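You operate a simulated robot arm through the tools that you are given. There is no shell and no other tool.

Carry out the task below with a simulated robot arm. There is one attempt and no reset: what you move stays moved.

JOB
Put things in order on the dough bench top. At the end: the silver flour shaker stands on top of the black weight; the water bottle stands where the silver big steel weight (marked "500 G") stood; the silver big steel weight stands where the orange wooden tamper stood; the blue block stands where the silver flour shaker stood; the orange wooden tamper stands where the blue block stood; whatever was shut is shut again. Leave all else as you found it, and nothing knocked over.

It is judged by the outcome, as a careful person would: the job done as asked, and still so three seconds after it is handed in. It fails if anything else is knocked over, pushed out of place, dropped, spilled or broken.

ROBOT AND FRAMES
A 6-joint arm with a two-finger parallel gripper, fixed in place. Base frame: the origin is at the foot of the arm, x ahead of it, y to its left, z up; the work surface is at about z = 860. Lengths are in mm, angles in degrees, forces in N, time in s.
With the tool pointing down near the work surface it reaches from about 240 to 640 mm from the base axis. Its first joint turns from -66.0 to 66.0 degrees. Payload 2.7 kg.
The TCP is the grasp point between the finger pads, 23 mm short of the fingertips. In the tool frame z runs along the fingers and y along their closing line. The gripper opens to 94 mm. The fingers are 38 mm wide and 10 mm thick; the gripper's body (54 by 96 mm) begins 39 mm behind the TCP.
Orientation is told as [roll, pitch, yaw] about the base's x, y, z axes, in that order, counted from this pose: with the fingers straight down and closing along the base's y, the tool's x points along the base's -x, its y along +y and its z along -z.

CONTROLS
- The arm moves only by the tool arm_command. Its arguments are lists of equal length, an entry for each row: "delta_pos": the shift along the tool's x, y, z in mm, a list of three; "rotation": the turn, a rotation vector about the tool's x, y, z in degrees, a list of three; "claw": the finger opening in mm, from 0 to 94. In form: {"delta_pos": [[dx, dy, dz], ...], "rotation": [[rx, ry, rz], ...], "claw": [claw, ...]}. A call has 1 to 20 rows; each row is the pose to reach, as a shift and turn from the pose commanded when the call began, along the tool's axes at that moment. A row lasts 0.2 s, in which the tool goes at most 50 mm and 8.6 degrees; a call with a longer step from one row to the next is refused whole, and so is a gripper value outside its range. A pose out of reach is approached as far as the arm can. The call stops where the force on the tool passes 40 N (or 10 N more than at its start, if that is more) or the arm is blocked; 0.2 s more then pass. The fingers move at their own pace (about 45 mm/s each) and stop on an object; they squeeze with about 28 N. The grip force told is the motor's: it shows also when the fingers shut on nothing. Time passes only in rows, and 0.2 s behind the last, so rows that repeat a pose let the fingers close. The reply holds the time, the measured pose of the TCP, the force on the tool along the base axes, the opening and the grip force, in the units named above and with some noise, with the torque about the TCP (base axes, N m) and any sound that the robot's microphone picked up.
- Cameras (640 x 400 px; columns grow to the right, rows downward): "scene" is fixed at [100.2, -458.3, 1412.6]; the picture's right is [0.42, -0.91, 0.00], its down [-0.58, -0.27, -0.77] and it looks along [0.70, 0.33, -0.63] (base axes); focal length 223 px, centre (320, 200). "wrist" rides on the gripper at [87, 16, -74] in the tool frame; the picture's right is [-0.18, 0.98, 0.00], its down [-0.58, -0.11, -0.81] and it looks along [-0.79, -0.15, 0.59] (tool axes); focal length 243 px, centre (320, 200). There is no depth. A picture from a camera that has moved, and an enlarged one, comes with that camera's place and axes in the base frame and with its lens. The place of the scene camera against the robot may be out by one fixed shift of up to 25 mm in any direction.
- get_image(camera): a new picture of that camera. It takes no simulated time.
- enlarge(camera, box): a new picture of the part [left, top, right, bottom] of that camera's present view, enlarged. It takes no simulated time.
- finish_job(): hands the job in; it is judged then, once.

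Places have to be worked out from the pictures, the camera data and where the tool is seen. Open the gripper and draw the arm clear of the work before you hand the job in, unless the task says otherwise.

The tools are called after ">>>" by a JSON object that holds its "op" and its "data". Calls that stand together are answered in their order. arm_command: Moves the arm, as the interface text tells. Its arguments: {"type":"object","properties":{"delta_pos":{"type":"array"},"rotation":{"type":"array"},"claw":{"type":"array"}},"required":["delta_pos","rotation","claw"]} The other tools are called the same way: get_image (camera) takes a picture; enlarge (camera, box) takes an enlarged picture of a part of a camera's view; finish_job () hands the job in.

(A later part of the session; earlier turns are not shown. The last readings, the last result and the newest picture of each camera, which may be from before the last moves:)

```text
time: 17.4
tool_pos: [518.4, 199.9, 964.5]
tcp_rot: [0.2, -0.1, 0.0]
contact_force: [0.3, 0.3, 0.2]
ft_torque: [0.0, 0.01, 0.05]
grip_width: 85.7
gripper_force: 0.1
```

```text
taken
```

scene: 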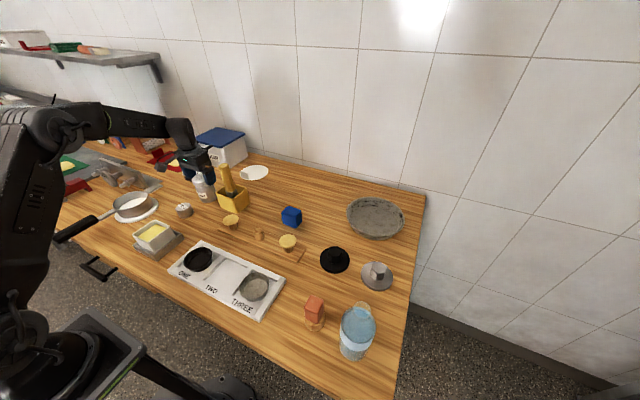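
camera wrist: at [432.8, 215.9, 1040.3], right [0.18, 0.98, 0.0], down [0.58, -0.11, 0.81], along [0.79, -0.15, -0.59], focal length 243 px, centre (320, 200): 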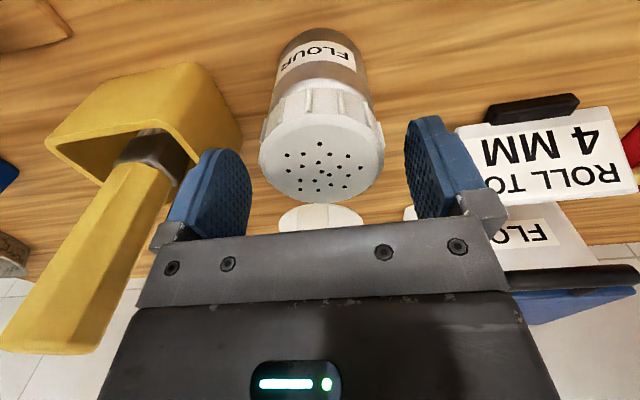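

The shaker is standing upright again at its spot, released. I now test a better grip with the pad centre on the cap (TCP z≈943), lifting only about 8 mm and holding, to measure any slipping.

>>> {"op": "arm_command", "data": {"delta_pos": [[0, 0, 8], [0, 0, 16], [0, 0, 23], [0, 0, 23], [0, 0, 23], [0, 0, 23], [0, 0, 23]], "rotation": [[0, 0, 0], [0, 0, 0], [0, 0, 0], [0, 0, 0], [0, 0, 0], [0, 0, 0], [0, 0, 0]], "claw": [86, 86, 86, 70, 50, 45, 45]}}

>>> {"op": "get_image", "data": {"camera": "wrist"}}

>>> {"op": "enlarge", "data": {"camera": "wrist", "box": [200, 60, 440, 220]}}

```text
time: 19.0
tool_pos: [518.3, 200.1, 942.5]
tcp_rot: [0.0, 0.0, 0.0]
contact_force: [-0.9, -0.6, 0.4]
ft_torque: [0.02, 0.0, 0.02]
grip_width: 61.4
gripper_force: 28.4
```

```text
taken
camera wrist: at [432.6, 215.9, 1018.0], right [0.18, 0.98, 0.0], down [0.58, -0.11, 0.81], along [0.79, -0.15, -0.59], focal length 243 px, centre (320, 200)
```

wrist: 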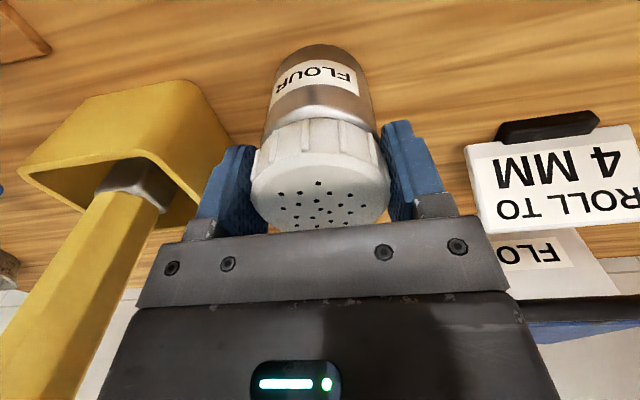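

```text
2.50 times, centred on (320, 140) of wrist
camera zoom: at [432.6, 215.9, 1018.0], right [0.18, 0.98, 0.0], down [0.58, -0.11, 0.81], along [0.79, -0.15, -0.59], focal length 606 px, centre (320, 350)
```

zoom: 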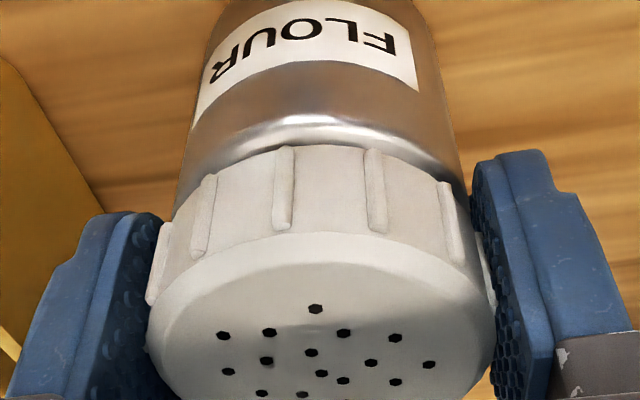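

Grip is closed with the cap centred on the pads. I lift just 8 mm and hold for about a second to see whether it slips.

>>> {"op": "arm_command", "data": {"delta_pos": [[0, 0, -3], [0, 0, -8], [0, 0, -8], [0, 0, -8], [0, 0, -8], [0, 0, -8]], "rotation": [[0, 0, 0], [0, 0, 0], [0, 0, 0], [0, 0, 0], [0, 0, 0], [0, 0, 0]], "claw": [45, 45, 45, 45, 45, 45]}}

>>> {"op": "get_image", "data": {"camera": "wrist"}}

>>> {"op": "enlarge", "data": {"camera": "wrist", "box": [200, 60, 440, 220]}}

```text
time: 20.4
tool_pos: [518.9, 198.6, 950.2]
tcp_rot: [0.2, 0.0, 0.0]
contact_force: [0.6, -0.3, -2.2]
ft_torque: [0.02, 0.02, 0.0]
grip_width: 61.2
gripper_force: 27.9
```

```text
taken
camera wrist: at [433.1, 215.7, 1026.5], right [0.18, 0.98, 0.0], down [0.58, -0.11, 0.81], along [0.79, -0.15, -0.59], focal length 243 px, centre (320, 200)
```

wrist: 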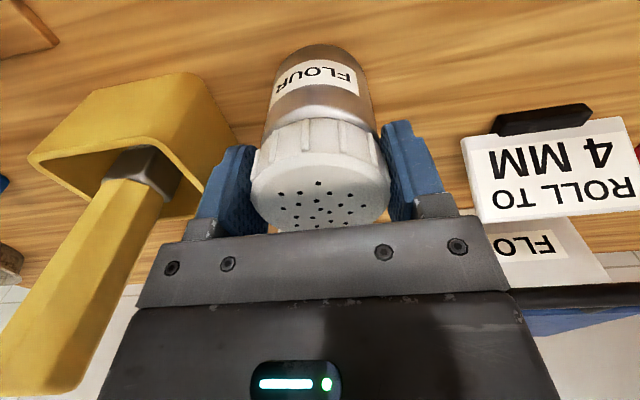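

```text
2.50 times, centred on (320, 140) of wrist
camera zoom: at [433.1, 215.7, 1026.5], right [0.18, 0.98, 0.0], down [0.58, -0.11, 0.81], along [0.79, -0.15, -0.59], focal length 606 px, centre (320, 350)
```

zoom: 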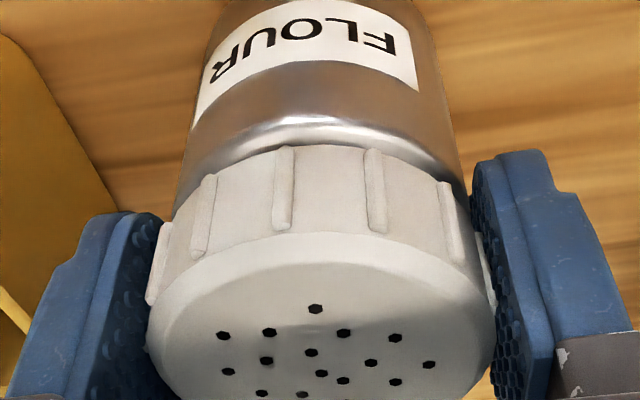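

No slip at all with the cap at the pad centre. I lift another 40 mm and check again.

>>> {"op": "arm_command", "data": {"delta_pos": [[0, 0, -5], [0, 0, -12], [0, 0, -20], [0, 0, -28], [0, 0, -35], [0, 0, -40]], "rotation": [[0, 0, 0], [0, 0, 0], [0, 0, 0], [0, 0, 0], [0, 0, 0], [0, 0, 0]], "claw": [45, 45, 45, 45, 45, 45]}}

>>> {"op": "enlarge", "data": {"camera": "wrist", "box": [200, 60, 440, 220]}}

```text
time: 21.8
tool_pos: [518.3, 200.2, 990.9]
tcp_rot: [0.1, -0.1, -0.1]
contact_force: [-0.9, -0.3, -2.1]
ft_torque: [-0.03, 0.01, -0.03]
grip_width: 61.0
gripper_force: 27.7
```

```text
2.50 times, centred on (320, 140) of wrist
camera zoom: at [433.5, 216.0, 1066.6], right [0.18, 0.98, 0.0], down [0.58, -0.11, 0.81], along [0.79, -0.15, -0.59], focal length 606 px, centre (320, 350)
```

zoom: 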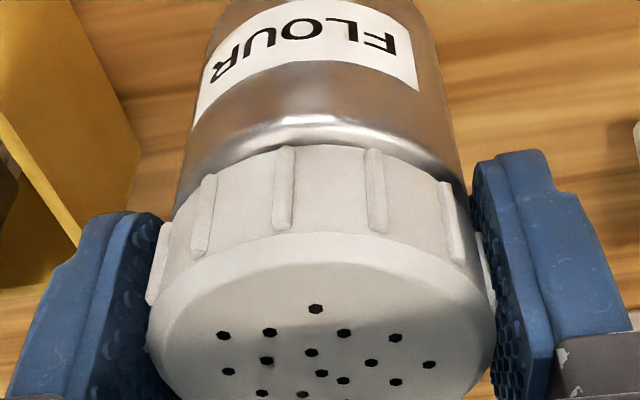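

Still no slip when moving gently. I carry it slowly in toward smaller x, away from the brush, and up slightly.

>>> {"op": "arm_command", "data": {"delta_pos": [[3.3, -1.5, -5], [9.9, -4.5, -12], [19.8, -9, -20], [33, -15, -28], [48, -22, -36], [63, -29, -43], [77, -35, -48], [89, -40.5, -52], [99, -45, -54], [106, -48, -54], [110, -50, -54]], "rotation": [[0, 0, 0], [0, 0, 0], [0, 0, 0], [0, 0, 0], [0, 0, 0], [0, 0, 0], [0, 0, 0], [0, 0, 0], [0, 0, 0], [0, 0, 0], [0, 0, 0]], "claw": [45, 45, 45, 45, 45, 45, 45, 45, 45, 45, 45]}}

>>> {"op": "enlarge", "data": {"camera": "wrist", "box": [200, 60, 440, 220]}}

>>> {"op": "enlarge", "data": {"camera": "wrist", "box": [0, 0, 640, 2]}}

```text
time: 24.2
tool_pos: [408.5, 148.6, 1044.8]
tcp_rot: [0.0, -0.1, 0.0]
contact_force: [0.0, 0.1, -1.5]
ft_torque: [0.04, 0.0, 0.0]
grip_width: 61.2
gripper_force: 28.0
```

```text
2.50 times, centred on (320, 140) of wrist
camera zoom: at [322.7, 164.8, 1119.9], right [0.18, 0.98, 0.0], down [0.58, -0.11, 0.81], along [0.79, -0.15, -0.59], focal length 606 px, centre (320, 350)
```

zoom: 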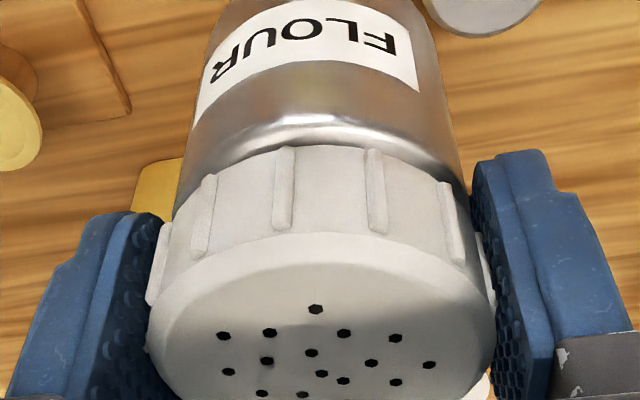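

```text
1.00 times, centred on (320, 1) of wrist (not enlarged: the box is as wide or as high as the picture)
camera zoom: at [322.7, 164.8, 1119.9], right [0.18, 0.98, 0.0], down [0.58, -0.11, 0.81], along [0.79, -0.15, -0.59], focal length 243 px, centre (320, 399)
```

zoom: 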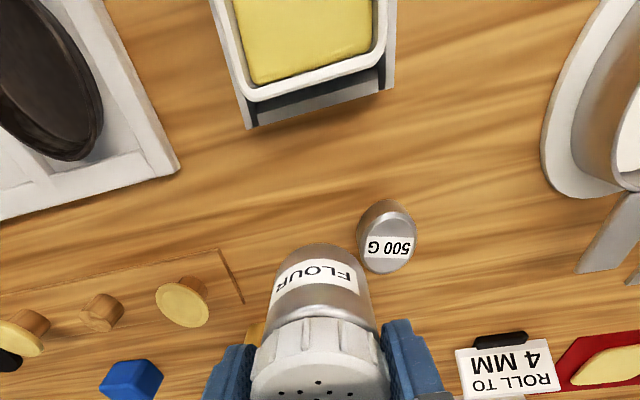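

The hold is steady and the steel weight is seen near (422.5,205). I continue slowly toward the black weight at constant height, in two eased segments.

>>> {"op": "arm_command", "data": {"delta_pos": [[-0.4, -4, 0], [-1.2, -11.9, 0], [-2.6, -24.9, 0], [-4.4, -42.8, 0], [-6.4, -62.7, 0], [-8.5, -82.6, 0], [-10.5, -102.5, 0], [-12.5, -122.3, 0], [-14.6, -142.2, 0], [-16.6, -162.1, 0], [-18.7, -182, 0], [-20.7, -201.9, 0], [-22.5, -219.8, 0], [-23.9, -232.8, 0], [-24.7, -240.7, 0], [-25.1, -244.7, 0]], "rotation": [[0, 0, 0], [0, 0, 0], [0, 0, 0], [0, 0, 0], [0, 0, 0], [0, 0, 0], [0, 0, 0], [0, 0, 0], [0, 0, 0], [0, 0, 0], [0, 0, 0], [0, 0, 0], [0, 0, 0], [0, 0, 0], [0, 0, 0], [0, 0, 0]], "claw": [45, 45, 45, 45, 45, 45, 45, 45, 45, 45, 45, 45, 45, 45, 45, 45]}}

>>> {"op": "enlarge", "data": {"camera": "wrist", "box": [200, 60, 440, 220]}}

```text
time: 27.6
tool_pos: [433.4, -95.9, 1045.1]
tcp_rot: [0.1, 0.0, 0.0]
contact_force: [-0.5, 0.1, -2.0]
ft_torque: [-0.04, 0.01, 0.02]
grip_width: 61.2
gripper_force: 27.6
```

```text
2.50 times, centred on (320, 140) of wrist
camera zoom: at [348.4, -79.4, 1120.2], right [0.18, 0.98, 0.0], down [0.58, -0.11, 0.81], along [0.79, -0.15, -0.59], focal length 606 px, centre (320, 350)
```

zoom: 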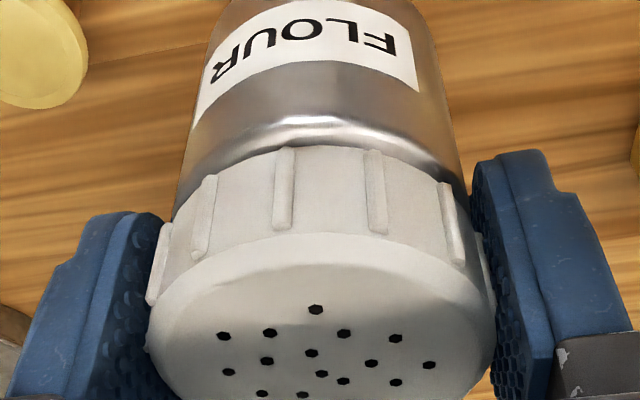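

No slip. I continue the second half of the move to above the black weight.

>>> {"op": "arm_command", "data": {"delta_pos": [[-0.4, -4, 0], [-1.2, -11.9, 0], [-2.5, -24.9, 0], [-4.3, -42.8, 0], [-6.3, -62.7, 0], [-8.2, -82.6, 0], [-10.2, -102.5, 0], [-12.2, -122.4, 0], [-14.2, -142.3, 0], [-16.2, -162.2, 0], [-18.2, -182.1, 0], [-20.2, -202, 0], [-22, -219.9, 0], [-23.2, -232.9, 0], [-24, -240.8, 0], [-24.4, -244.6, 0]], "rotation": [[0, 0, 0], [0, 0, 0], [0, 0, 0], [0, 0, 0], [0, 0, 0], [0, 0, 0], [0, 0, 0], [0, 0, 0], [0, 0, 0], [0, 0, 0], [0, 0, 0], [0, 0, 0], [0, 0, 0], [0, 0, 0], [0, 0, 0], [0, 0, 0]], "claw": [45, 45, 45, 45, 45, 45, 45, 45, 45, 45, 45, 45, 45, 45, 45, 45]}}

>>> {"op": "get_image", "data": {"camera": "wrist"}}

>>> {"op": "enlarge", "data": {"camera": "wrist", "box": [160, 0, 480, 2]}}

>>> {"op": "enlarge", "data": {"camera": "scene", "box": [270, 170, 410, 310]}}

```text
time: 31.0
tool_pos: [458.6, -341.6, 1043.5]
tcp_rot: [0.0, 0.0, 0.0]
contact_force: [-0.5, 0.6, -2.7]
ft_torque: [0.04, 0.0, 0.01]
grip_width: 61.5
gripper_force: 27.7
```

```text
taken
camera wrist: at [372.7, -324.4, 1119.9], right [0.18, 0.98, 0.0], down [0.58, -0.11, 0.81], along [0.79, -0.15, -0.59], focal length 243 px, centre (320, 200)
```

wrist: 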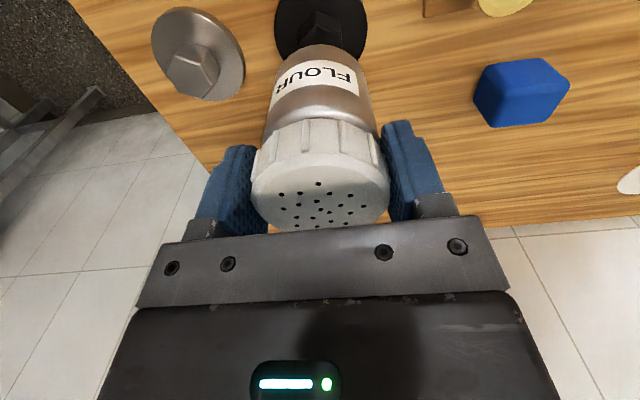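

```text
2.00 times, centred on (320, 1) of wrist
camera zoom: at [372.7, -324.4, 1119.9], right [0.18, 0.98, 0.0], down [0.58, -0.11, 0.81], along [0.79, -0.15, -0.59], focal length 485 px, centre (320, 598)
```

zoom: 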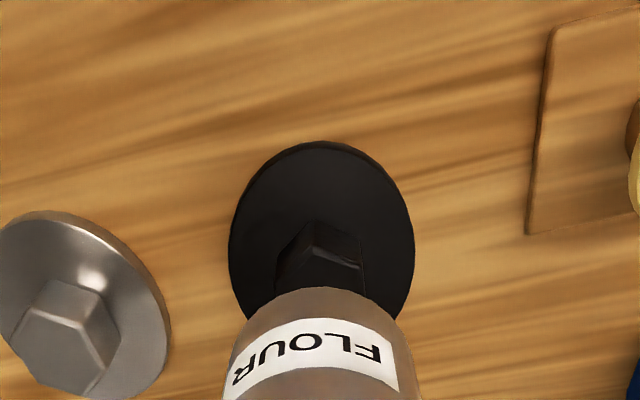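

```text
2.86 times, centred on (340, 240) of scene
camera zoom: at [100.2, -458.3, 1412.6], right [0.42, -0.91, 0.0], down [-0.58, -0.27, -0.77], along [0.7, 0.33, -0.63], focal length 638 px, centre (263, 86)
```

zoom: 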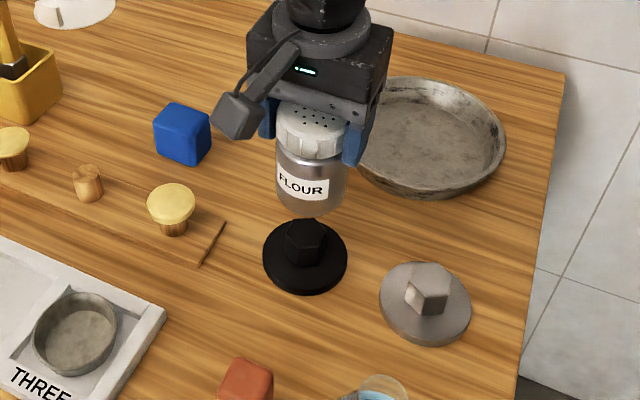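

The shaker is centred above the black weight (TCP at (459.7,-340.4), weight centre about (460.5,-340)). I lower 45 mm, to leave roughly a 10 mm gap, then check.

>>> {"op": "arm_command", "data": {"delta_pos": [[0, 0, 4], [0, 0, 11], [0, 0, 19], [0, 0, 27], [0, 0, 35], [0, 0, 41], [0, 0, 45]], "rotation": [[0, 0, 0], [0, 0, 0], [0, 0, 0], [0, 0, 0], [0, 0, 0], [0, 0, 0], [0, 0, 0]], "claw": [45, 45, 45, 45, 45, 45, 45]}}

>>> {"op": "enlarge", "data": {"camera": "wrist", "box": [160, 0, 480, 2]}}

>>> {"op": "enlarge", "data": {"camera": "scene", "box": [290, 190, 380, 280]}}

```text
time: 32.6
tool_pos: [458.5, -340.5, 998.1]
tcp_rot: [0.0, 0.0, -0.1]
contact_force: [0.7, -1.0, -1.7]
ft_torque: [-0.01, 0.02, 0.01]
grip_width: 61.1
gripper_force: 27.9
```

```text
2.00 times, centred on (320, 1) of wrist
camera zoom: at [372.8, -324.6, 1074.4], right [0.18, 0.98, 0.0], down [0.58, -0.11, 0.81], along [0.79, -0.15, -0.59], focal length 485 px, centre (320, 598)
```

zoom: 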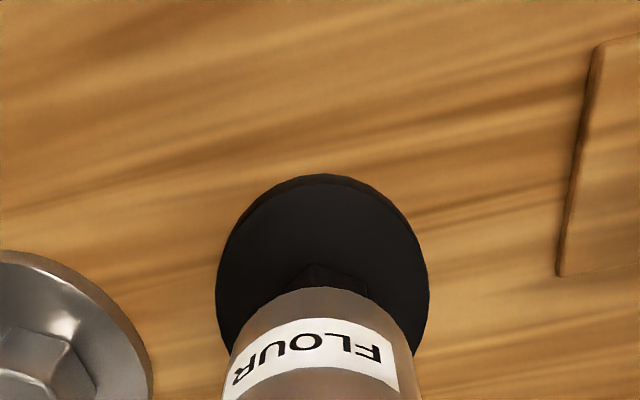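

```text
4.44 times, centred on (335, 235) of scene
camera zoom: at [100.2, -458.3, 1412.6], right [0.42, -0.91, 0.0], down [-0.58, -0.27, -0.77], along [0.7, 0.33, -0.63], focal length 992 px, centre (253, 44)
```

zoom: 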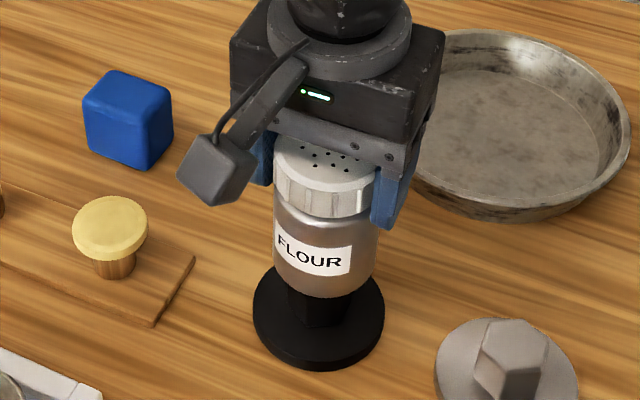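

Alignment looks good in both views. I lower in small increments and watch the vertical force for contact.

>>> {"op": "arm_command", "data": {"delta_pos": [[0, 0, 2.5], [0, 0, 5], [0, 0, 7], [0, 0, 8.5]], "rotation": [[0, 0, 0], [0, 0, 0], [0, 0, 0], [0, 0, 0]], "claw": [45, 45, 45, 45]}}

>>> {"op": "enlarge", "data": {"camera": "scene", "box": [310, 220, 360, 275]}}

```text
time: 33.6
tool_pos: [458.2, -341.7, 990.4]
tcp_rot: [0.0, 0.0, 0.0]
contact_force: [0.6, -0.1, -1.9]
ft_torque: [0.0, -0.01, -0.03]
grip_width: 61.5
gripper_force: 28.3
```

```text
7.27 times, centred on (335, 248) of scene
camera zoom: at [100.2, -458.3, 1412.6], right [0.42, -0.91, 0.0], down [-0.58, -0.27, -0.77], along [0.7, 0.33, -0.63], focal length 1623 px, centre (211, -146)
```

zoom: 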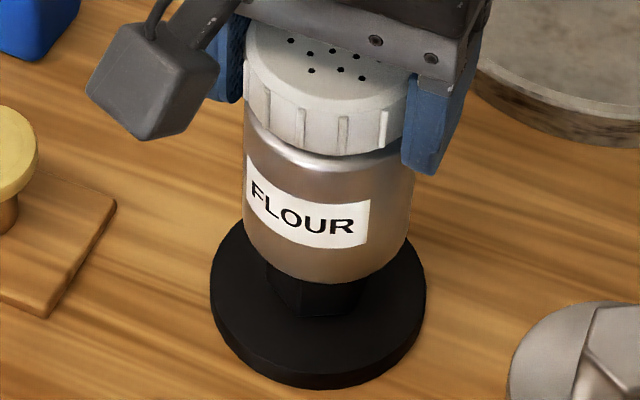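

No contact yet (force still about -2 N). I continue down by 2 mm.

>>> {"op": "arm_command", "data": {"delta_pos": [[0, 0, 1], [0, 0, 2]], "rotation": [[0, 0, 0], [0, 0, 0]], "claw": [45, 45]}}

```text
time: 34.2
tool_pos: [458.7, -341.7, 988.5]
tcp_rot: [0.1, -0.1, 0.0]
contact_force: [0.5, 0.4, -2.2]
ft_torque: [0.0, 0.0, 0.01]
grip_width: 61.2
gripper_force: 28.1
```

Still hanging free; another 2 mm.

>>> {"op": "arm_command", "data": {"delta_pos": [[0, 0, 1], [0, 0, 2]], "rotation": [[0, 0, 0], [0, 0, 0]], "claw": [45, 45]}}

>>> {"op": "enlarge", "data": {"camera": "scene", "box": [310, 230, 360, 275]}}

```text
time: 34.8
tool_pos: [459.7, -340.2, 987.3]
tcp_rot: [0.1, 0.1, 0.0]
contact_force: [0.0, 0.0, -1.7]
ft_torque: [0.01, 0.01, -0.01]
grip_width: 61.3
gripper_force: 27.9
```

```text
8.89 times, centred on (335, 252) of scene
camera zoom: at [100.2, -458.3, 1412.6], right [0.42, -0.91, 0.0], down [-0.58, -0.27, -0.77], along [0.7, 0.33, -0.63], focal length 1984 px, centre (187, -267)
```

zoom: 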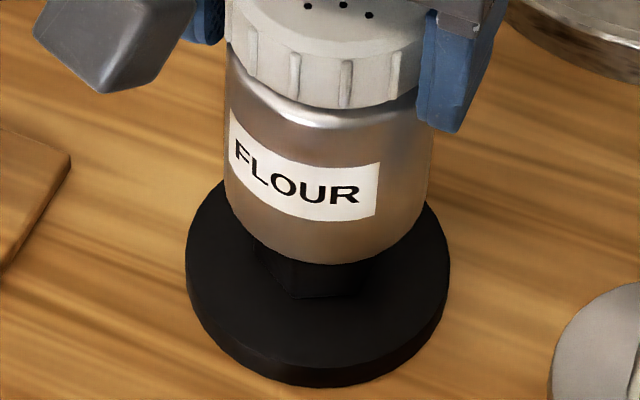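

Still no contact; continuing down by small steps.

>>> {"op": "arm_command", "data": {"delta_pos": [[0, 0, 1], [0, 0, 2]], "rotation": [[0, 0, 0], [0, 0, 0]], "claw": [45, 45]}}

```text
time: 35.4
tool_pos: [459.6, -340.2, 987.1]
tcp_rot: [0.0, -0.2, 0.1]
contact_force: [-0.4, 3.5, 9.9]
ft_torque: [0.33, 0.23, -0.02]
grip_width: 61.2
gripper_force: 28.3
```

Contact: +9.9 N upward. I back off about 1 mm to relieve the pressure before releasing.

>>> {"op": "arm_command", "data": {"delta_pos": [[0, 0, -0.5], [0, 0, -1]], "rotation": [[0, 0, 0], [0, 0, 0]], "claw": [45, 45]}}

>>> {"op": "enlarge", "data": {"camera": "scene", "box": [310, 220, 360, 275]}}

>>> {"op": "enlarge", "data": {"camera": "wrist", "box": [160, 0, 480, 2]}}

```text
time: 36.0
tool_pos: [459.1, -341.0, 987.5]
tcp_rot: [-0.1, -0.1, -0.1]
contact_force: [-0.8, 0.5, 9.5]
ft_torque: [0.06, 0.08, 0.01]
grip_width: 61.3
gripper_force: 27.4
```

```text
7.27 times, centred on (335, 248) of scene
camera zoom: at [100.0, -458.1, 1412.7], right [0.42, -0.91, 0.0], down [-0.57, -0.27, -0.77], along [0.7, 0.33, -0.63], focal length 1623 px, centre (211, -146)
```

zoom: 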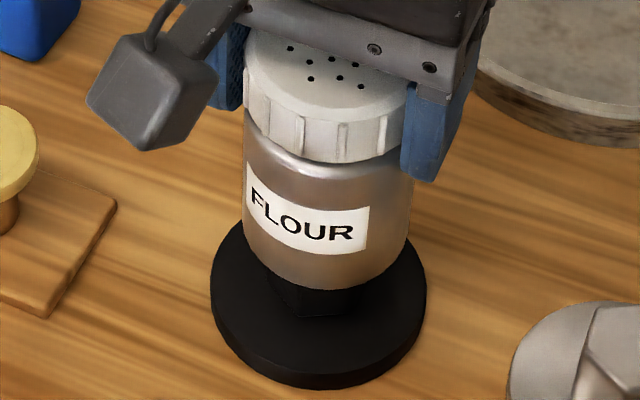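

```text
2.00 times, centred on (320, 1) of wrist
camera zoom: at [373.0, -324.3, 1061.7], right [0.18, 0.98, 0.0], down [0.58, -0.11, 0.81], along [0.79, -0.15, -0.59], focal length 485 px, centre (320, 598)
```

zoom: 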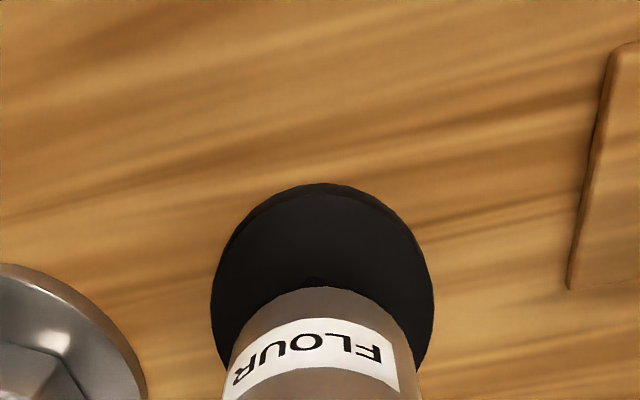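

Contact is now flat (torques near zero). I ease up slightly and open the fingers gently.

>>> {"op": "arm_command", "data": {"delta_pos": [[0, 0, -0.8], [0, 0, -0.8], [0, 0, -0.8], [0, 0, -0.8]], "rotation": [[0, 0, 0], [0, 0, 0], [0, 0, 0], [0, 0, 0]], "claw": [45, 64, 76, 86]}}

>>> {"op": "get_image", "data": {"camera": "wrist"}}

>>> {"op": "enlarge", "data": {"camera": "scene", "box": [310, 220, 360, 275]}}

```text
time: 37.0
tool_pos: [458.6, -340.3, 985.9]
tcp_rot: [0.1, 0.0, 0.0]
contact_force: [-0.6, -0.1, -0.1]
ft_torque: [0.01, -0.02, 0.01]
grip_width: 85.8
gripper_force: 0.1
```

```text
taken
camera wrist: at [372.8, -324.0, 1061.9], right [0.18, 0.98, 0.0], down [0.58, -0.11, 0.81], along [0.79, -0.15, -0.59], focal length 243 px, centre (320, 200)
```

wrist: 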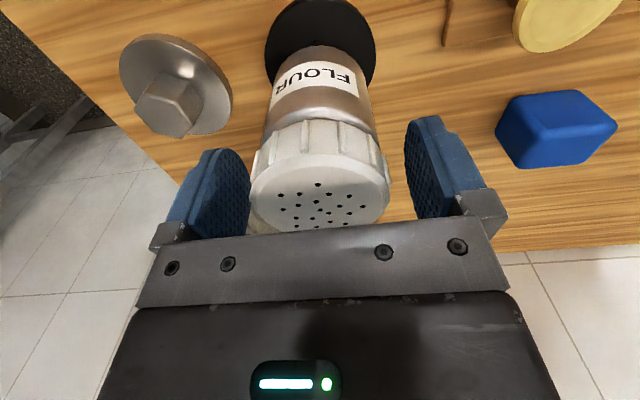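

```text
7.27 times, centred on (335, 248) of scene
camera zoom: at [100.2, -458.3, 1412.6], right [0.42, -0.91, 0.0], down [-0.58, -0.27, -0.77], along [0.7, 0.33, -0.63], focal length 1623 px, centre (211, -146)
```

zoom: 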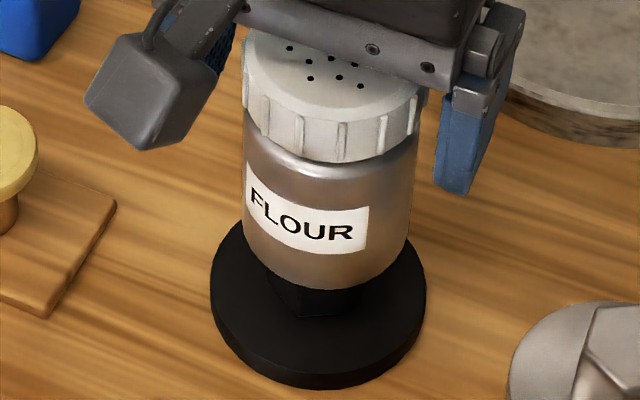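

The shaker stands on the black weight. I raise straight up 100 mm to clear it and check it remains stable.

>>> {"op": "arm_command", "data": {"delta_pos": [[0, 0, -8], [0, 0, -22], [0, 0, -45], [0, 0, -75], [0, 0, -100]], "rotation": [[0, 0, 0], [0, 0, 0], [0, 0, 0], [0, 0, 0], [0, 0, 0]], "claw": [86, 86, 86, 86, 86]}}

>>> {"op": "get_image", "data": {"camera": "scene"}}

>>> {"op": "enlarge", "data": {"camera": "wrist", "box": [160, 0, 480, 200]}}

```text
time: 38.2
tool_pos: [459.9, -340.0, 1088.7]
tcp_rot: [0.1, 0.0, 0.1]
contact_force: [0.4, -0.1, 0.0]
ft_torque: [-0.04, 0.03, -0.04]
grip_width: 86.1
gripper_force: 0.0
```

```text
taken
```

scene: 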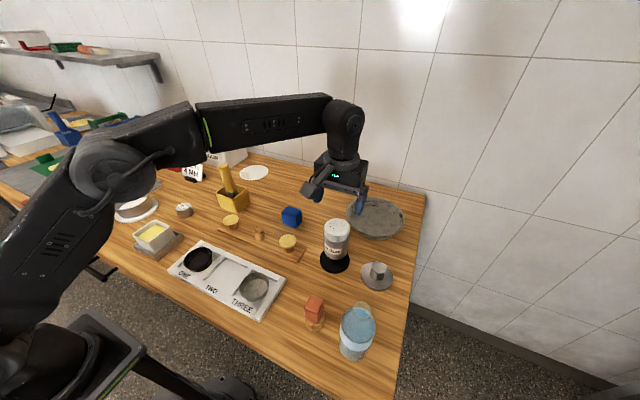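

```text
2.00 times, centred on (320, 100) of wrist
camera zoom: at [373.7, -323.5, 1163.9], right [0.18, 0.98, 0.0], down [0.58, -0.11, 0.81], along [0.79, -0.15, -0.59], focal length 485 px, centre (320, 400)
```

zoom: 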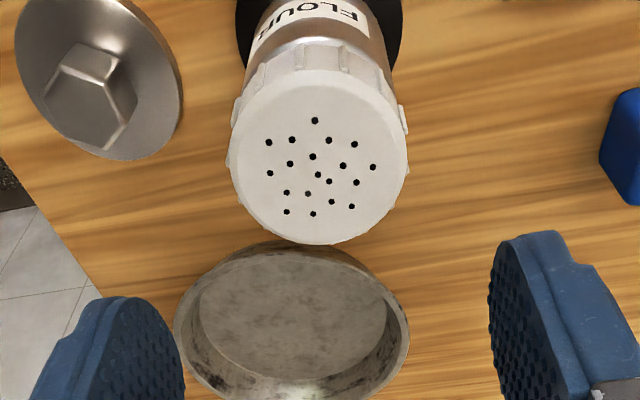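

The shaker is steady. Now I move above the blue block and descend partway to measure it.

>>> {"op": "arm_command", "data": {"delta_pos": [[-11, 25, 0], [-24, 55, 0], [-38, 87, 0], [-54, 122, 15], [-69, 155, 40], [-81.3, 183.5, 65], [-81.3, 183.5, 80]], "rotation": [[0, 0, 0], [0, 0, 0], [0, 0, 0], [0, 0, 0], [0, 0, 0], [0, 0, 0], [0, 0, 0]], "claw": [86, 86, 86, 86, 86, 86, 86]}}

>>> {"op": "get_image", "data": {"camera": "wrist"}}

>>> {"op": "enlarge", "data": {"camera": "wrist", "box": [220, 0, 420, 125]}}

```text
time: 39.8
tool_pos: [540.6, -155.4, 1007.2]
tcp_rot: [0.0, -0.1, 0.0]
contact_force: [0.1, 0.1, 0.0]
ft_torque: [-0.04, -0.01, 0.03]
grip_width: 86.1
gripper_force: 0.1
```

```text
taken
camera wrist: at [455.2, -138.5, 1082.8], right [0.18, 0.98, 0.0], down [0.58, -0.11, 0.81], along [0.79, -0.15, -0.59], focal length 243 px, centre (320, 200)
```

wrist: 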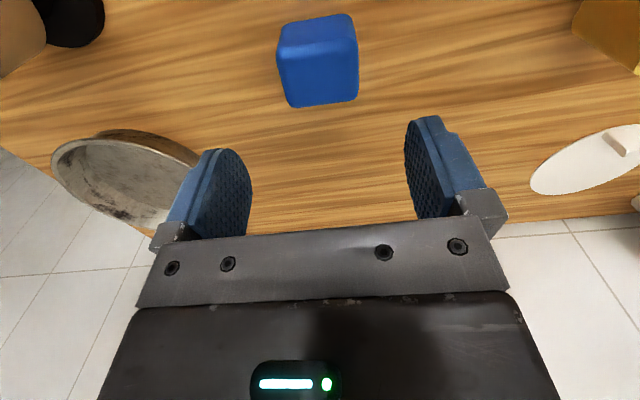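

```text
3.20 times, centred on (320, 62) of wrist
camera zoom: at [455.2, -138.5, 1082.8], right [0.18, 0.98, 0.0], down [0.58, -0.11, 0.81], along [0.79, -0.15, -0.59], focal length 776 px, centre (320, 640)
```

zoom: 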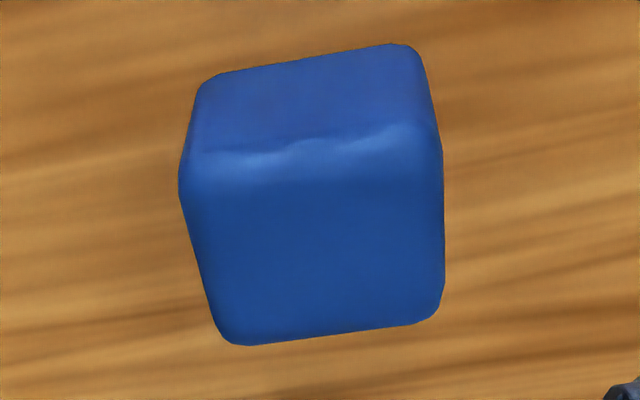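

The block is about 41×55×50 mm centred at (542.4,-154.8), rotated about -2.5°, and the TCP is right above it. I descend to z≈890 and grip it.

>>> {"op": "arm_command", "data": {"delta_pos": [[0, 0, 28], [0, 0, 58], [0, 0, 85], [0, 0, 105], [0, 0, 115], [0, 0, 118.8], [0, 0, 118.8]], "rotation": [[0, 0, 1], [0, 0, 2.5], [0, 0, 2.5], [0, 0, 2.5], [0, 0, 2.5], [0, 0, 2.5], [0, 0, 2.5]], "claw": [86, 86, 86, 86, 86, 86, 86]}}

>>> {"op": "get_image", "data": {"camera": "wrist"}}

```text
time: 41.4
tool_pos: [539.5, -156.4, 889.3]
tcp_rot: [0.1, 0.0, -2.5]
contact_force: [-0.1, 0.3, 0.3]
ft_torque: [0.01, -0.03, 0.0]
grip_width: 86.2
gripper_force: 0.1
```

```text
taken
camera wrist: at [455.5, -136.2, 964.1], right [0.23, 0.97, 0.0], down [0.58, -0.13, 0.81], along [0.79, -0.18, -0.59], focal length 243 px, centre (320, 200)
```

wrist: 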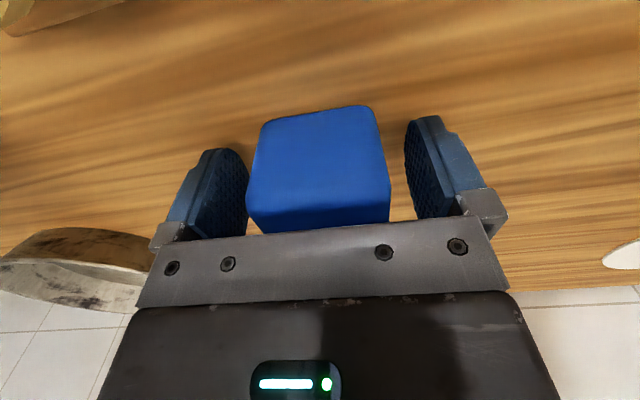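

The block sits between the fingers. I close on it.

>>> {"op": "arm_command", "data": {"delta_pos": [[0, 0, 0], [0, 0, 0], [0, 0, 0], [0, 0, 0]], "rotation": [[0, 0, 0], [0, 0, 0], [0, 0, 0], [0, 0, 0]], "claw": [70, 50, 38, 38]}}

>>> {"op": "get_image", "data": {"camera": "wrist"}}

```text
time: 42.4
tool_pos: [540.9, -156.6, 889.3]
tcp_rot: [0.1, 0.0, -2.5]
contact_force: [0.1, 0.5, 0.8]
ft_torque: [0.0, -0.03, 0.04]
grip_width: 55.9
gripper_force: 27.9
```

```text
taken
camera wrist: at [455.5, -136.2, 964.3], right [0.23, 0.97, 0.0], down [0.58, -0.13, 0.81], along [0.79, -0.18, -0.59], focal length 243 px, centre (320, 200)
```

wrist: 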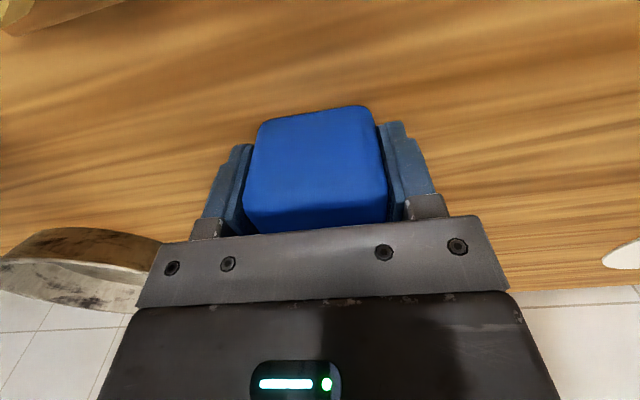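

The block is held at 55.9 mm. I do a small test lift to check for slipping.

>>> {"op": "arm_command", "data": {"delta_pos": [[0, 0, -3], [0, 0, -8], [0, 0, -12], [0, 0, -12], [0, 0, -12]], "rotation": [[0, 0, 0], [0, 0, 0], [0, 0, 0], [0, 0, 0], [0, 0, 0]], "claw": [38, 38, 38, 38, 38]}}

>>> {"op": "get_image", "data": {"camera": "wrist"}}

```text
time: 43.6
tool_pos: [538.8, -157.4, 899.9]
tcp_rot: [0.0, 0.1, -2.5]
contact_force: [0.1, -0.5, -1.1]
ft_torque: [0.02, -0.02, 0.03]
grip_width: 55.6
gripper_force: 28.5
```

```text
taken
camera wrist: at [455.4, -137.0, 975.7], right [0.23, 0.97, 0.0], down [0.58, -0.14, 0.81], along [0.79, -0.18, -0.59], focal length 243 px, centre (320, 200)
```

wrist: 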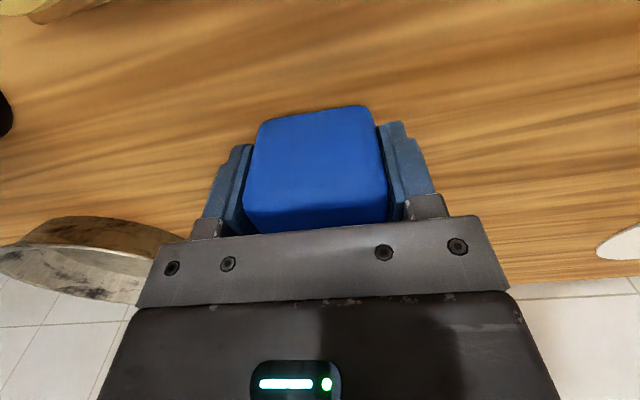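

No slipping. I lift it to z≈1000 and swing it inward to pass well clear of the brush.

>>> {"op": "arm_command", "data": {"delta_pos": [[0, 0, -5], [0, 0, -13], [0, 0, -25], [0, 0, -40], [0, 0, -58], [0, 0, -76], [0, 0, -90], [0, 0, -98], [4, 2.9, -98], [11.3, 8.2, -98], [22.6, 16.4, -98], [37.3, 27.1, -98], [53.5, 38.8, -98], [71.3, 51.7, -98], [87.5, 63.5, -98], [102.1, 74.1, -98], [113.4, 82.3, -98], [121.6, 88.2, -98], [125.6, 91.1, -98]], "rotation": [[0, 0, 0], [0, 0, 0], [0, 0, 0], [0, 0, 0], [0, 0, 0], [0, 0, 0], [0, 0, 0], [0, 0, 0], [0, 0, 0], [0, 0, 0], [0, 0, 0], [0, 0, 0], [0, 0, 0], [0, 0, 0], [0, 0, 0], [0, 0, 0], [0, 0, 0], [0, 0, 0], [0, 0, 0]], "claw": [38, 38, 38, 38, 38, 38, 38, 38, 38, 38, 38, 38, 38, 38, 38, 38, 38, 38, 38]}}

>>> {"op": "get_image", "data": {"camera": "wrist"}}

```text
time: 47.6
tool_pos: [418.4, -60.7, 998.2]
tcp_rot: [0.2, -0.1, -2.5]
contact_force: [0.5, 0.3, -1.5]
ft_torque: [0.0, 0.03, 0.01]
grip_width: 55.8
gripper_force: 27.4
```

```text
taken
camera wrist: at [333.4, -40.2, 1073.2], right [0.23, 0.97, 0.0], down [0.58, -0.13, 0.81], along [0.79, -0.18, -0.59], focal length 243 px, centre (320, 200)
```

wrist: 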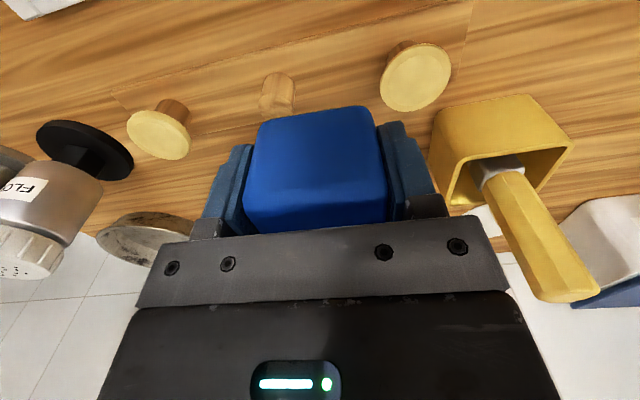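

The hold is stable. I move along y at x≈420 past the brush, then outward to above the shaker's old spot.

>>> {"op": "arm_command", "data": {"delta_pos": [[0.3, 6, 0], [0.7, 16, 0], [1.4, 32, 0], [2.4, 54, 0], [3.5, 79.9, 0], [4.6, 105.9, 0], [5.8, 131.9, 0], [6.9, 157.9, 0], [7.9, 181.8, 0], [8.8, 201.8, 0], [9.3, 213.8, 0], [9.6, 219.8, 0], [5, 221.9, 0], [-3.3, 225.6, 0], [-16.2, 231.3, 0], [-34.5, 239.5, 0], [-54.7, 248.5, 0], [-70.3, 255.5, 0], [-81.3, 260.4, 0], [-88.7, 263.7, 0]], "rotation": [[0, 0, 0], [0, 0, 0], [0, 0, 0], [0, 0, 0], [0, 0, 0], [0, 0, 0], [0, 0, 0], [0, 0, 0], [0, 0, 0], [0, 0, 0], [0, 0, 0], [0, 0, 0], [0, 0, 0], [0, 0, 0], [0, 0, 0], [0, 0, 0], [0, 0, 0], [0, 0, 0], [0, 0, 0], [0, 0, 0]], "claw": [38, 38, 38, 38, 38, 38, 38, 38, 38, 38, 38, 38, 38, 38, 38, 38, 38, 38, 38, 38]}}

>>> {"op": "get_image", "data": {"camera": "wrist"}}

>>> {"op": "enlarge", "data": {"camera": "scene", "box": [150, 120, 270, 230]}}

```text
time: 51.8
tool_pos: [517.6, 201.3, 999.5]
tcp_rot: [0.0, -0.1, -2.5]
contact_force: [0.7, -0.3, -1.9]
ft_torque: [-0.06, 0.04, 0.0]
grip_width: 56.0
gripper_force: 28.0
```

```text
taken
camera wrist: at [432.9, 220.9, 1073.8], right [0.23, 0.97, 0.0], down [0.58, -0.13, 0.81], along [0.79, -0.18, -0.59], focal length 243 px, centre (320, 200)
```

wrist: 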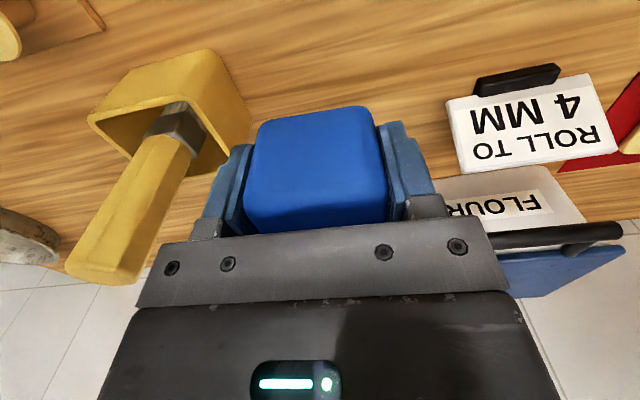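

```text
3.64 times, centred on (210, 175) of scene
camera zoom: at [100.2, -458.2, 1412.6], right [0.42, -0.91, 0.0], down [-0.58, -0.27, -0.77], along [0.7, 0.33, -0.63], focal length 812 px, centre (720, 291)
```

zoom: 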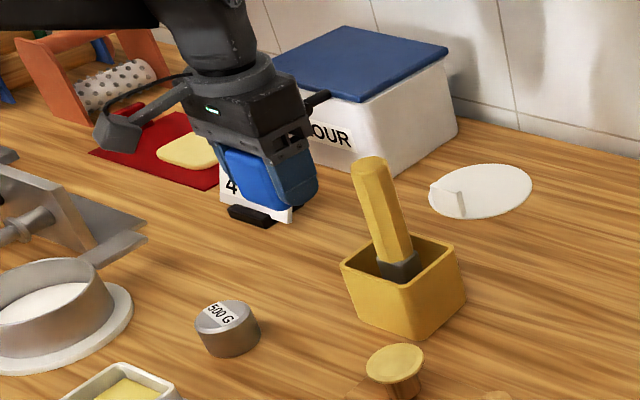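

The block is above the shaker's old place at (520,200). I lower it slowly to just above the surface.

>>> {"op": "arm_command", "data": {"delta_pos": [[-0.6, -1.5, 6], [-0.6, -1.5, 16], [-0.6, -1.5, 32], [-0.6, -1.5, 54], [-0.6, -1.5, 75], [-0.6, -1.5, 91], [-0.6, -1.5, 101], [-0.6, -1.5, 106]], "rotation": [[0, 0, 0], [0, 0, 0], [0, 0, 0], [0, 0, 0], [0, 0, 0], [0, 0, 0], [0, 0, 0], [0, 0, 0]], "claw": [38, 38, 38, 38, 38, 38, 38, 38]}}

>>> {"op": "get_image", "data": {"camera": "wrist"}}

```text
time: 53.6
tool_pos: [519.3, 197.4, 893.3]
tcp_rot: [0.1, -0.1, -2.5]
contact_force: [0.2, 0.4, -1.1]
ft_torque: [-0.01, -0.02, 0.01]
grip_width: 55.7
gripper_force: 28.3
```

```text
taken
camera wrist: at [434.4, 217.8, 968.0], right [0.23, 0.97, 0.0], down [0.58, -0.14, 0.81], along [0.79, -0.18, -0.59], focal length 243 px, centre (320, 200)
```

wrist: 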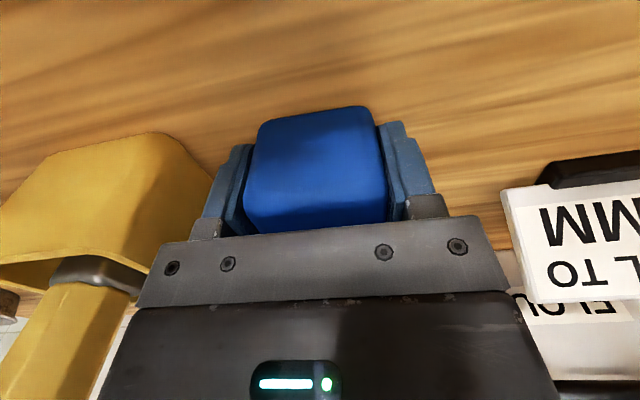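

About 4 mm above the surface. I lower in small steps with a slight y correction.

>>> {"op": "arm_command", "data": {"delta_pos": [[0.3, 1.2, 1.5], [0.3, 1.2, 3]], "rotation": [[0, 0, 0], [0, 0, 0]], "claw": [38, 38]}}

```text
time: 54.2
tool_pos: [518.7, 198.7, 889.0]
tcp_rot: [0.1, -0.1, -2.5]
contact_force: [-0.5, -0.2, -1.9]
ft_torque: [0.01, 0.01, 0.02]
grip_width: 55.5
gripper_force: 28.1
```

Still hanging; one more millimetre or so.

>>> {"op": "arm_command", "data": {"delta_pos": [[0, 0, 0.7], [0, 0, 1.4]], "rotation": [[0, 0, 0], [0, 0, 0]], "claw": [38, 38]}}

```text
time: 54.8
tool_pos: [519.1, 199.1, 890.1]
tcp_rot: [0.1, -0.1, -2.6]
contact_force: [-4.8, -3.4, 8.8]
ft_torque: [-0.22, 0.1, -0.08]
grip_width: 55.5
gripper_force: 28.1
```

Contact made (8.8 N). I ease up slightly and open the fingers to 78 mm.

>>> {"op": "arm_command", "data": {"delta_pos": [[0, 0, -0.7], [0, 0, -0.7], [0, 0, -0.7], [0, 0, -0.7]], "rotation": [[0, 0, 0], [0, 0, 0], [0, 0, 0], [0, 0, 0]], "claw": [38, 60, 72, 78]}}

>>> {"op": "get_image", "data": {"camera": "wrist"}}

```text
time: 55.8
tool_pos: [519.1, 198.3, 887.9]
tcp_rot: [0.0, 0.0, -2.4]
contact_force: [0.7, -0.4, -0.6]
ft_torque: [-0.01, 0.03, -0.04]
grip_width: 77.9
gripper_force: 0.0
```

```text
taken
camera wrist: at [434.2, 219.6, 964.0], right [0.23, 0.97, 0.0], down [0.58, -0.13, 0.81], along [0.79, -0.18, -0.59], focal length 243 px, centre (320, 200)
```

wrist: 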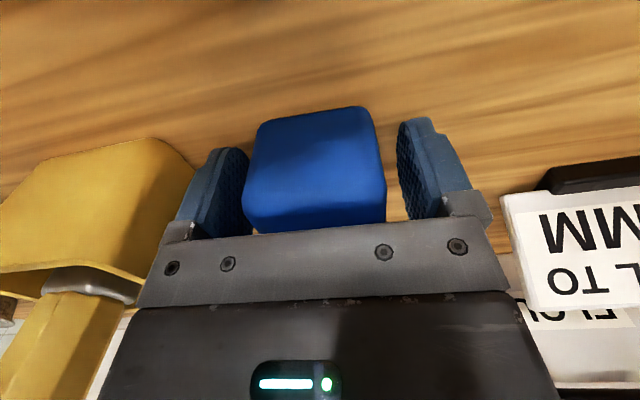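

The block stands at the shaker's old place. I raise straight up and verify.

>>> {"op": "arm_command", "data": {"delta_pos": [[0, 0, -8], [0, 0, -30], [0, 0, -70], [0, 0, -115], [0, 0, -155], [0, 0, -170]], "rotation": [[0, 0, 0], [0, 0, 0], [0, 0, 0], [0, 0, 0], [0, 0, 0], [0, 0, 0]], "claw": [78, 78, 78, 78, 78, 78]}}

>>> {"op": "enlarge", "data": {"camera": "wrist", "box": [0, 0, 640, 2]}}

>>> {"op": "enlarge", "data": {"camera": "wrist", "box": [220, 20, 420, 145]}}

```text
time: 57.2
tool_pos: [518.1, 199.0, 1061.6]
tcp_rot: [0.0, 0.0, -2.5]
contact_force: [0.1, 0.0, 0.6]
ft_torque: [0.02, -0.03, 0.01]
grip_width: 78.2
gripper_force: 0.0
```

```text
1.00 times, centred on (320, 1) of wrist (not enlarged: the box is as wide or as high as the picture)
camera zoom: at [432.4, 218.9, 1136.4], right [0.23, 0.97, 0.0], down [0.58, -0.13, 0.81], along [0.79, -0.18, -0.59], focal length 243 px, centre (320, 399)
```

zoom: 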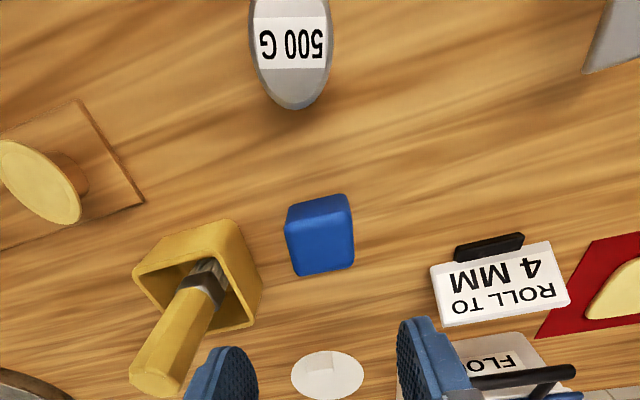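

```text
3.20 times, centred on (320, 82) of wrist
camera zoom: at [432.4, 218.9, 1136.4], right [0.23, 0.97, 0.0], down [0.58, -0.13, 0.81], along [0.79, -0.18, -0.59], focal length 776 px, centre (320, 576)
```

zoom: 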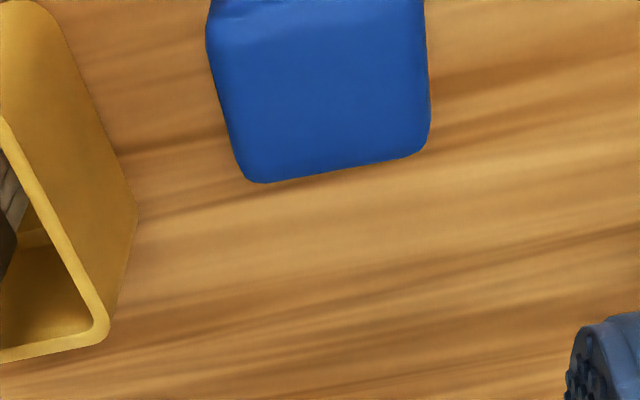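

The block is placed well and nothing around it moved. Next I fly to above the tamper at (289,-356.5), keeping z≈1062 and narrowing the fingers to 60 mm.

>>> {"op": "arm_command", "data": {"delta_pos": [[5.1, -14.1, 0], [15.4, -42.3, 0], [29.7, -81.8, 0], [44, -121.2, 0], [58.4, -160.7, 0], [72.7, -200.2, 0], [87.1, -239.7, 0], [101.4, -279.2, 0], [115.8, -318.7, 0], [130.1, -358.2, 0], [144.4, -397.6, 0], [158.8, -437.1, 0], [173.1, -476.6, 0], [187.4, -516.1, 0], [198.7, -547.1, 0], [205.2, -565, 0]], "rotation": [[0, 0, -0.2], [0, 0, -0.4], [0, 0, -0.6], [0, 0, -0.8], [0, 0, -1], [0, 0, -1.2], [0, 0, -1.4], [0, 0, -1.6], [0, 0, -1.8], [0, 0, -2], [0, 0, -2.2], [0, 0, -2.3], [0, 0, -2.4], [0, 0, -2.5], [0, 0, -2.5], [0, 0, -2.5]], "claw": [78, 78, 78, 78, 78, 78, 78, 78, 78, 78, 70, 65, 60, 60, 60, 60]}}

>>> {"op": "get_image", "data": {"camera": "wrist"}}

>>> {"op": "enlarge", "data": {"camera": "wrist", "box": [220, 0, 420, 125]}}

>>> {"op": "get_image", "data": {"camera": "scene"}}

```text
time: 60.6
tool_pos: [289.7, -354.5, 1057.9]
tcp_rot: [0.2, 0.1, 0.0]
contact_force: [0.0, 0.7, 0.4]
ft_torque: [-0.02, 0.01, -0.01]
grip_width: 60.1
gripper_force: 0.0
```

```text
taken
camera wrist: at [204.1, -338.4, 1134.0], right [0.18, 0.98, 0.0], down [0.58, -0.11, 0.81], along [0.79, -0.15, -0.59], focal length 243 px, centre (320, 200)
```

wrist: 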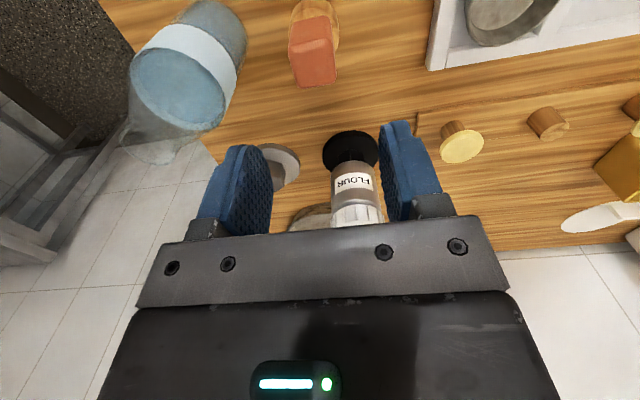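

```text
3.20 times, centred on (320, 62) of wrist
camera zoom: at [204.1, -338.4, 1134.0], right [0.18, 0.98, 0.0], down [0.58, -0.11, 0.81], along [0.79, -0.15, -0.59], focal length 776 px, centre (320, 640)
```

zoom: 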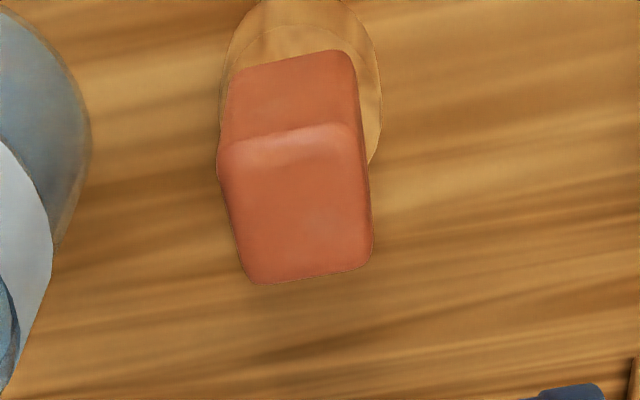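

```text
taken
```

scene: 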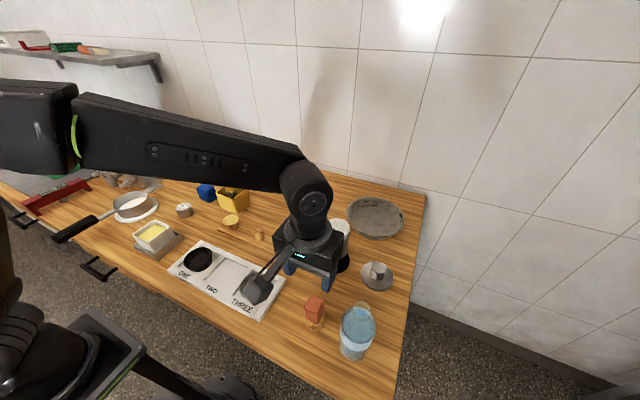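

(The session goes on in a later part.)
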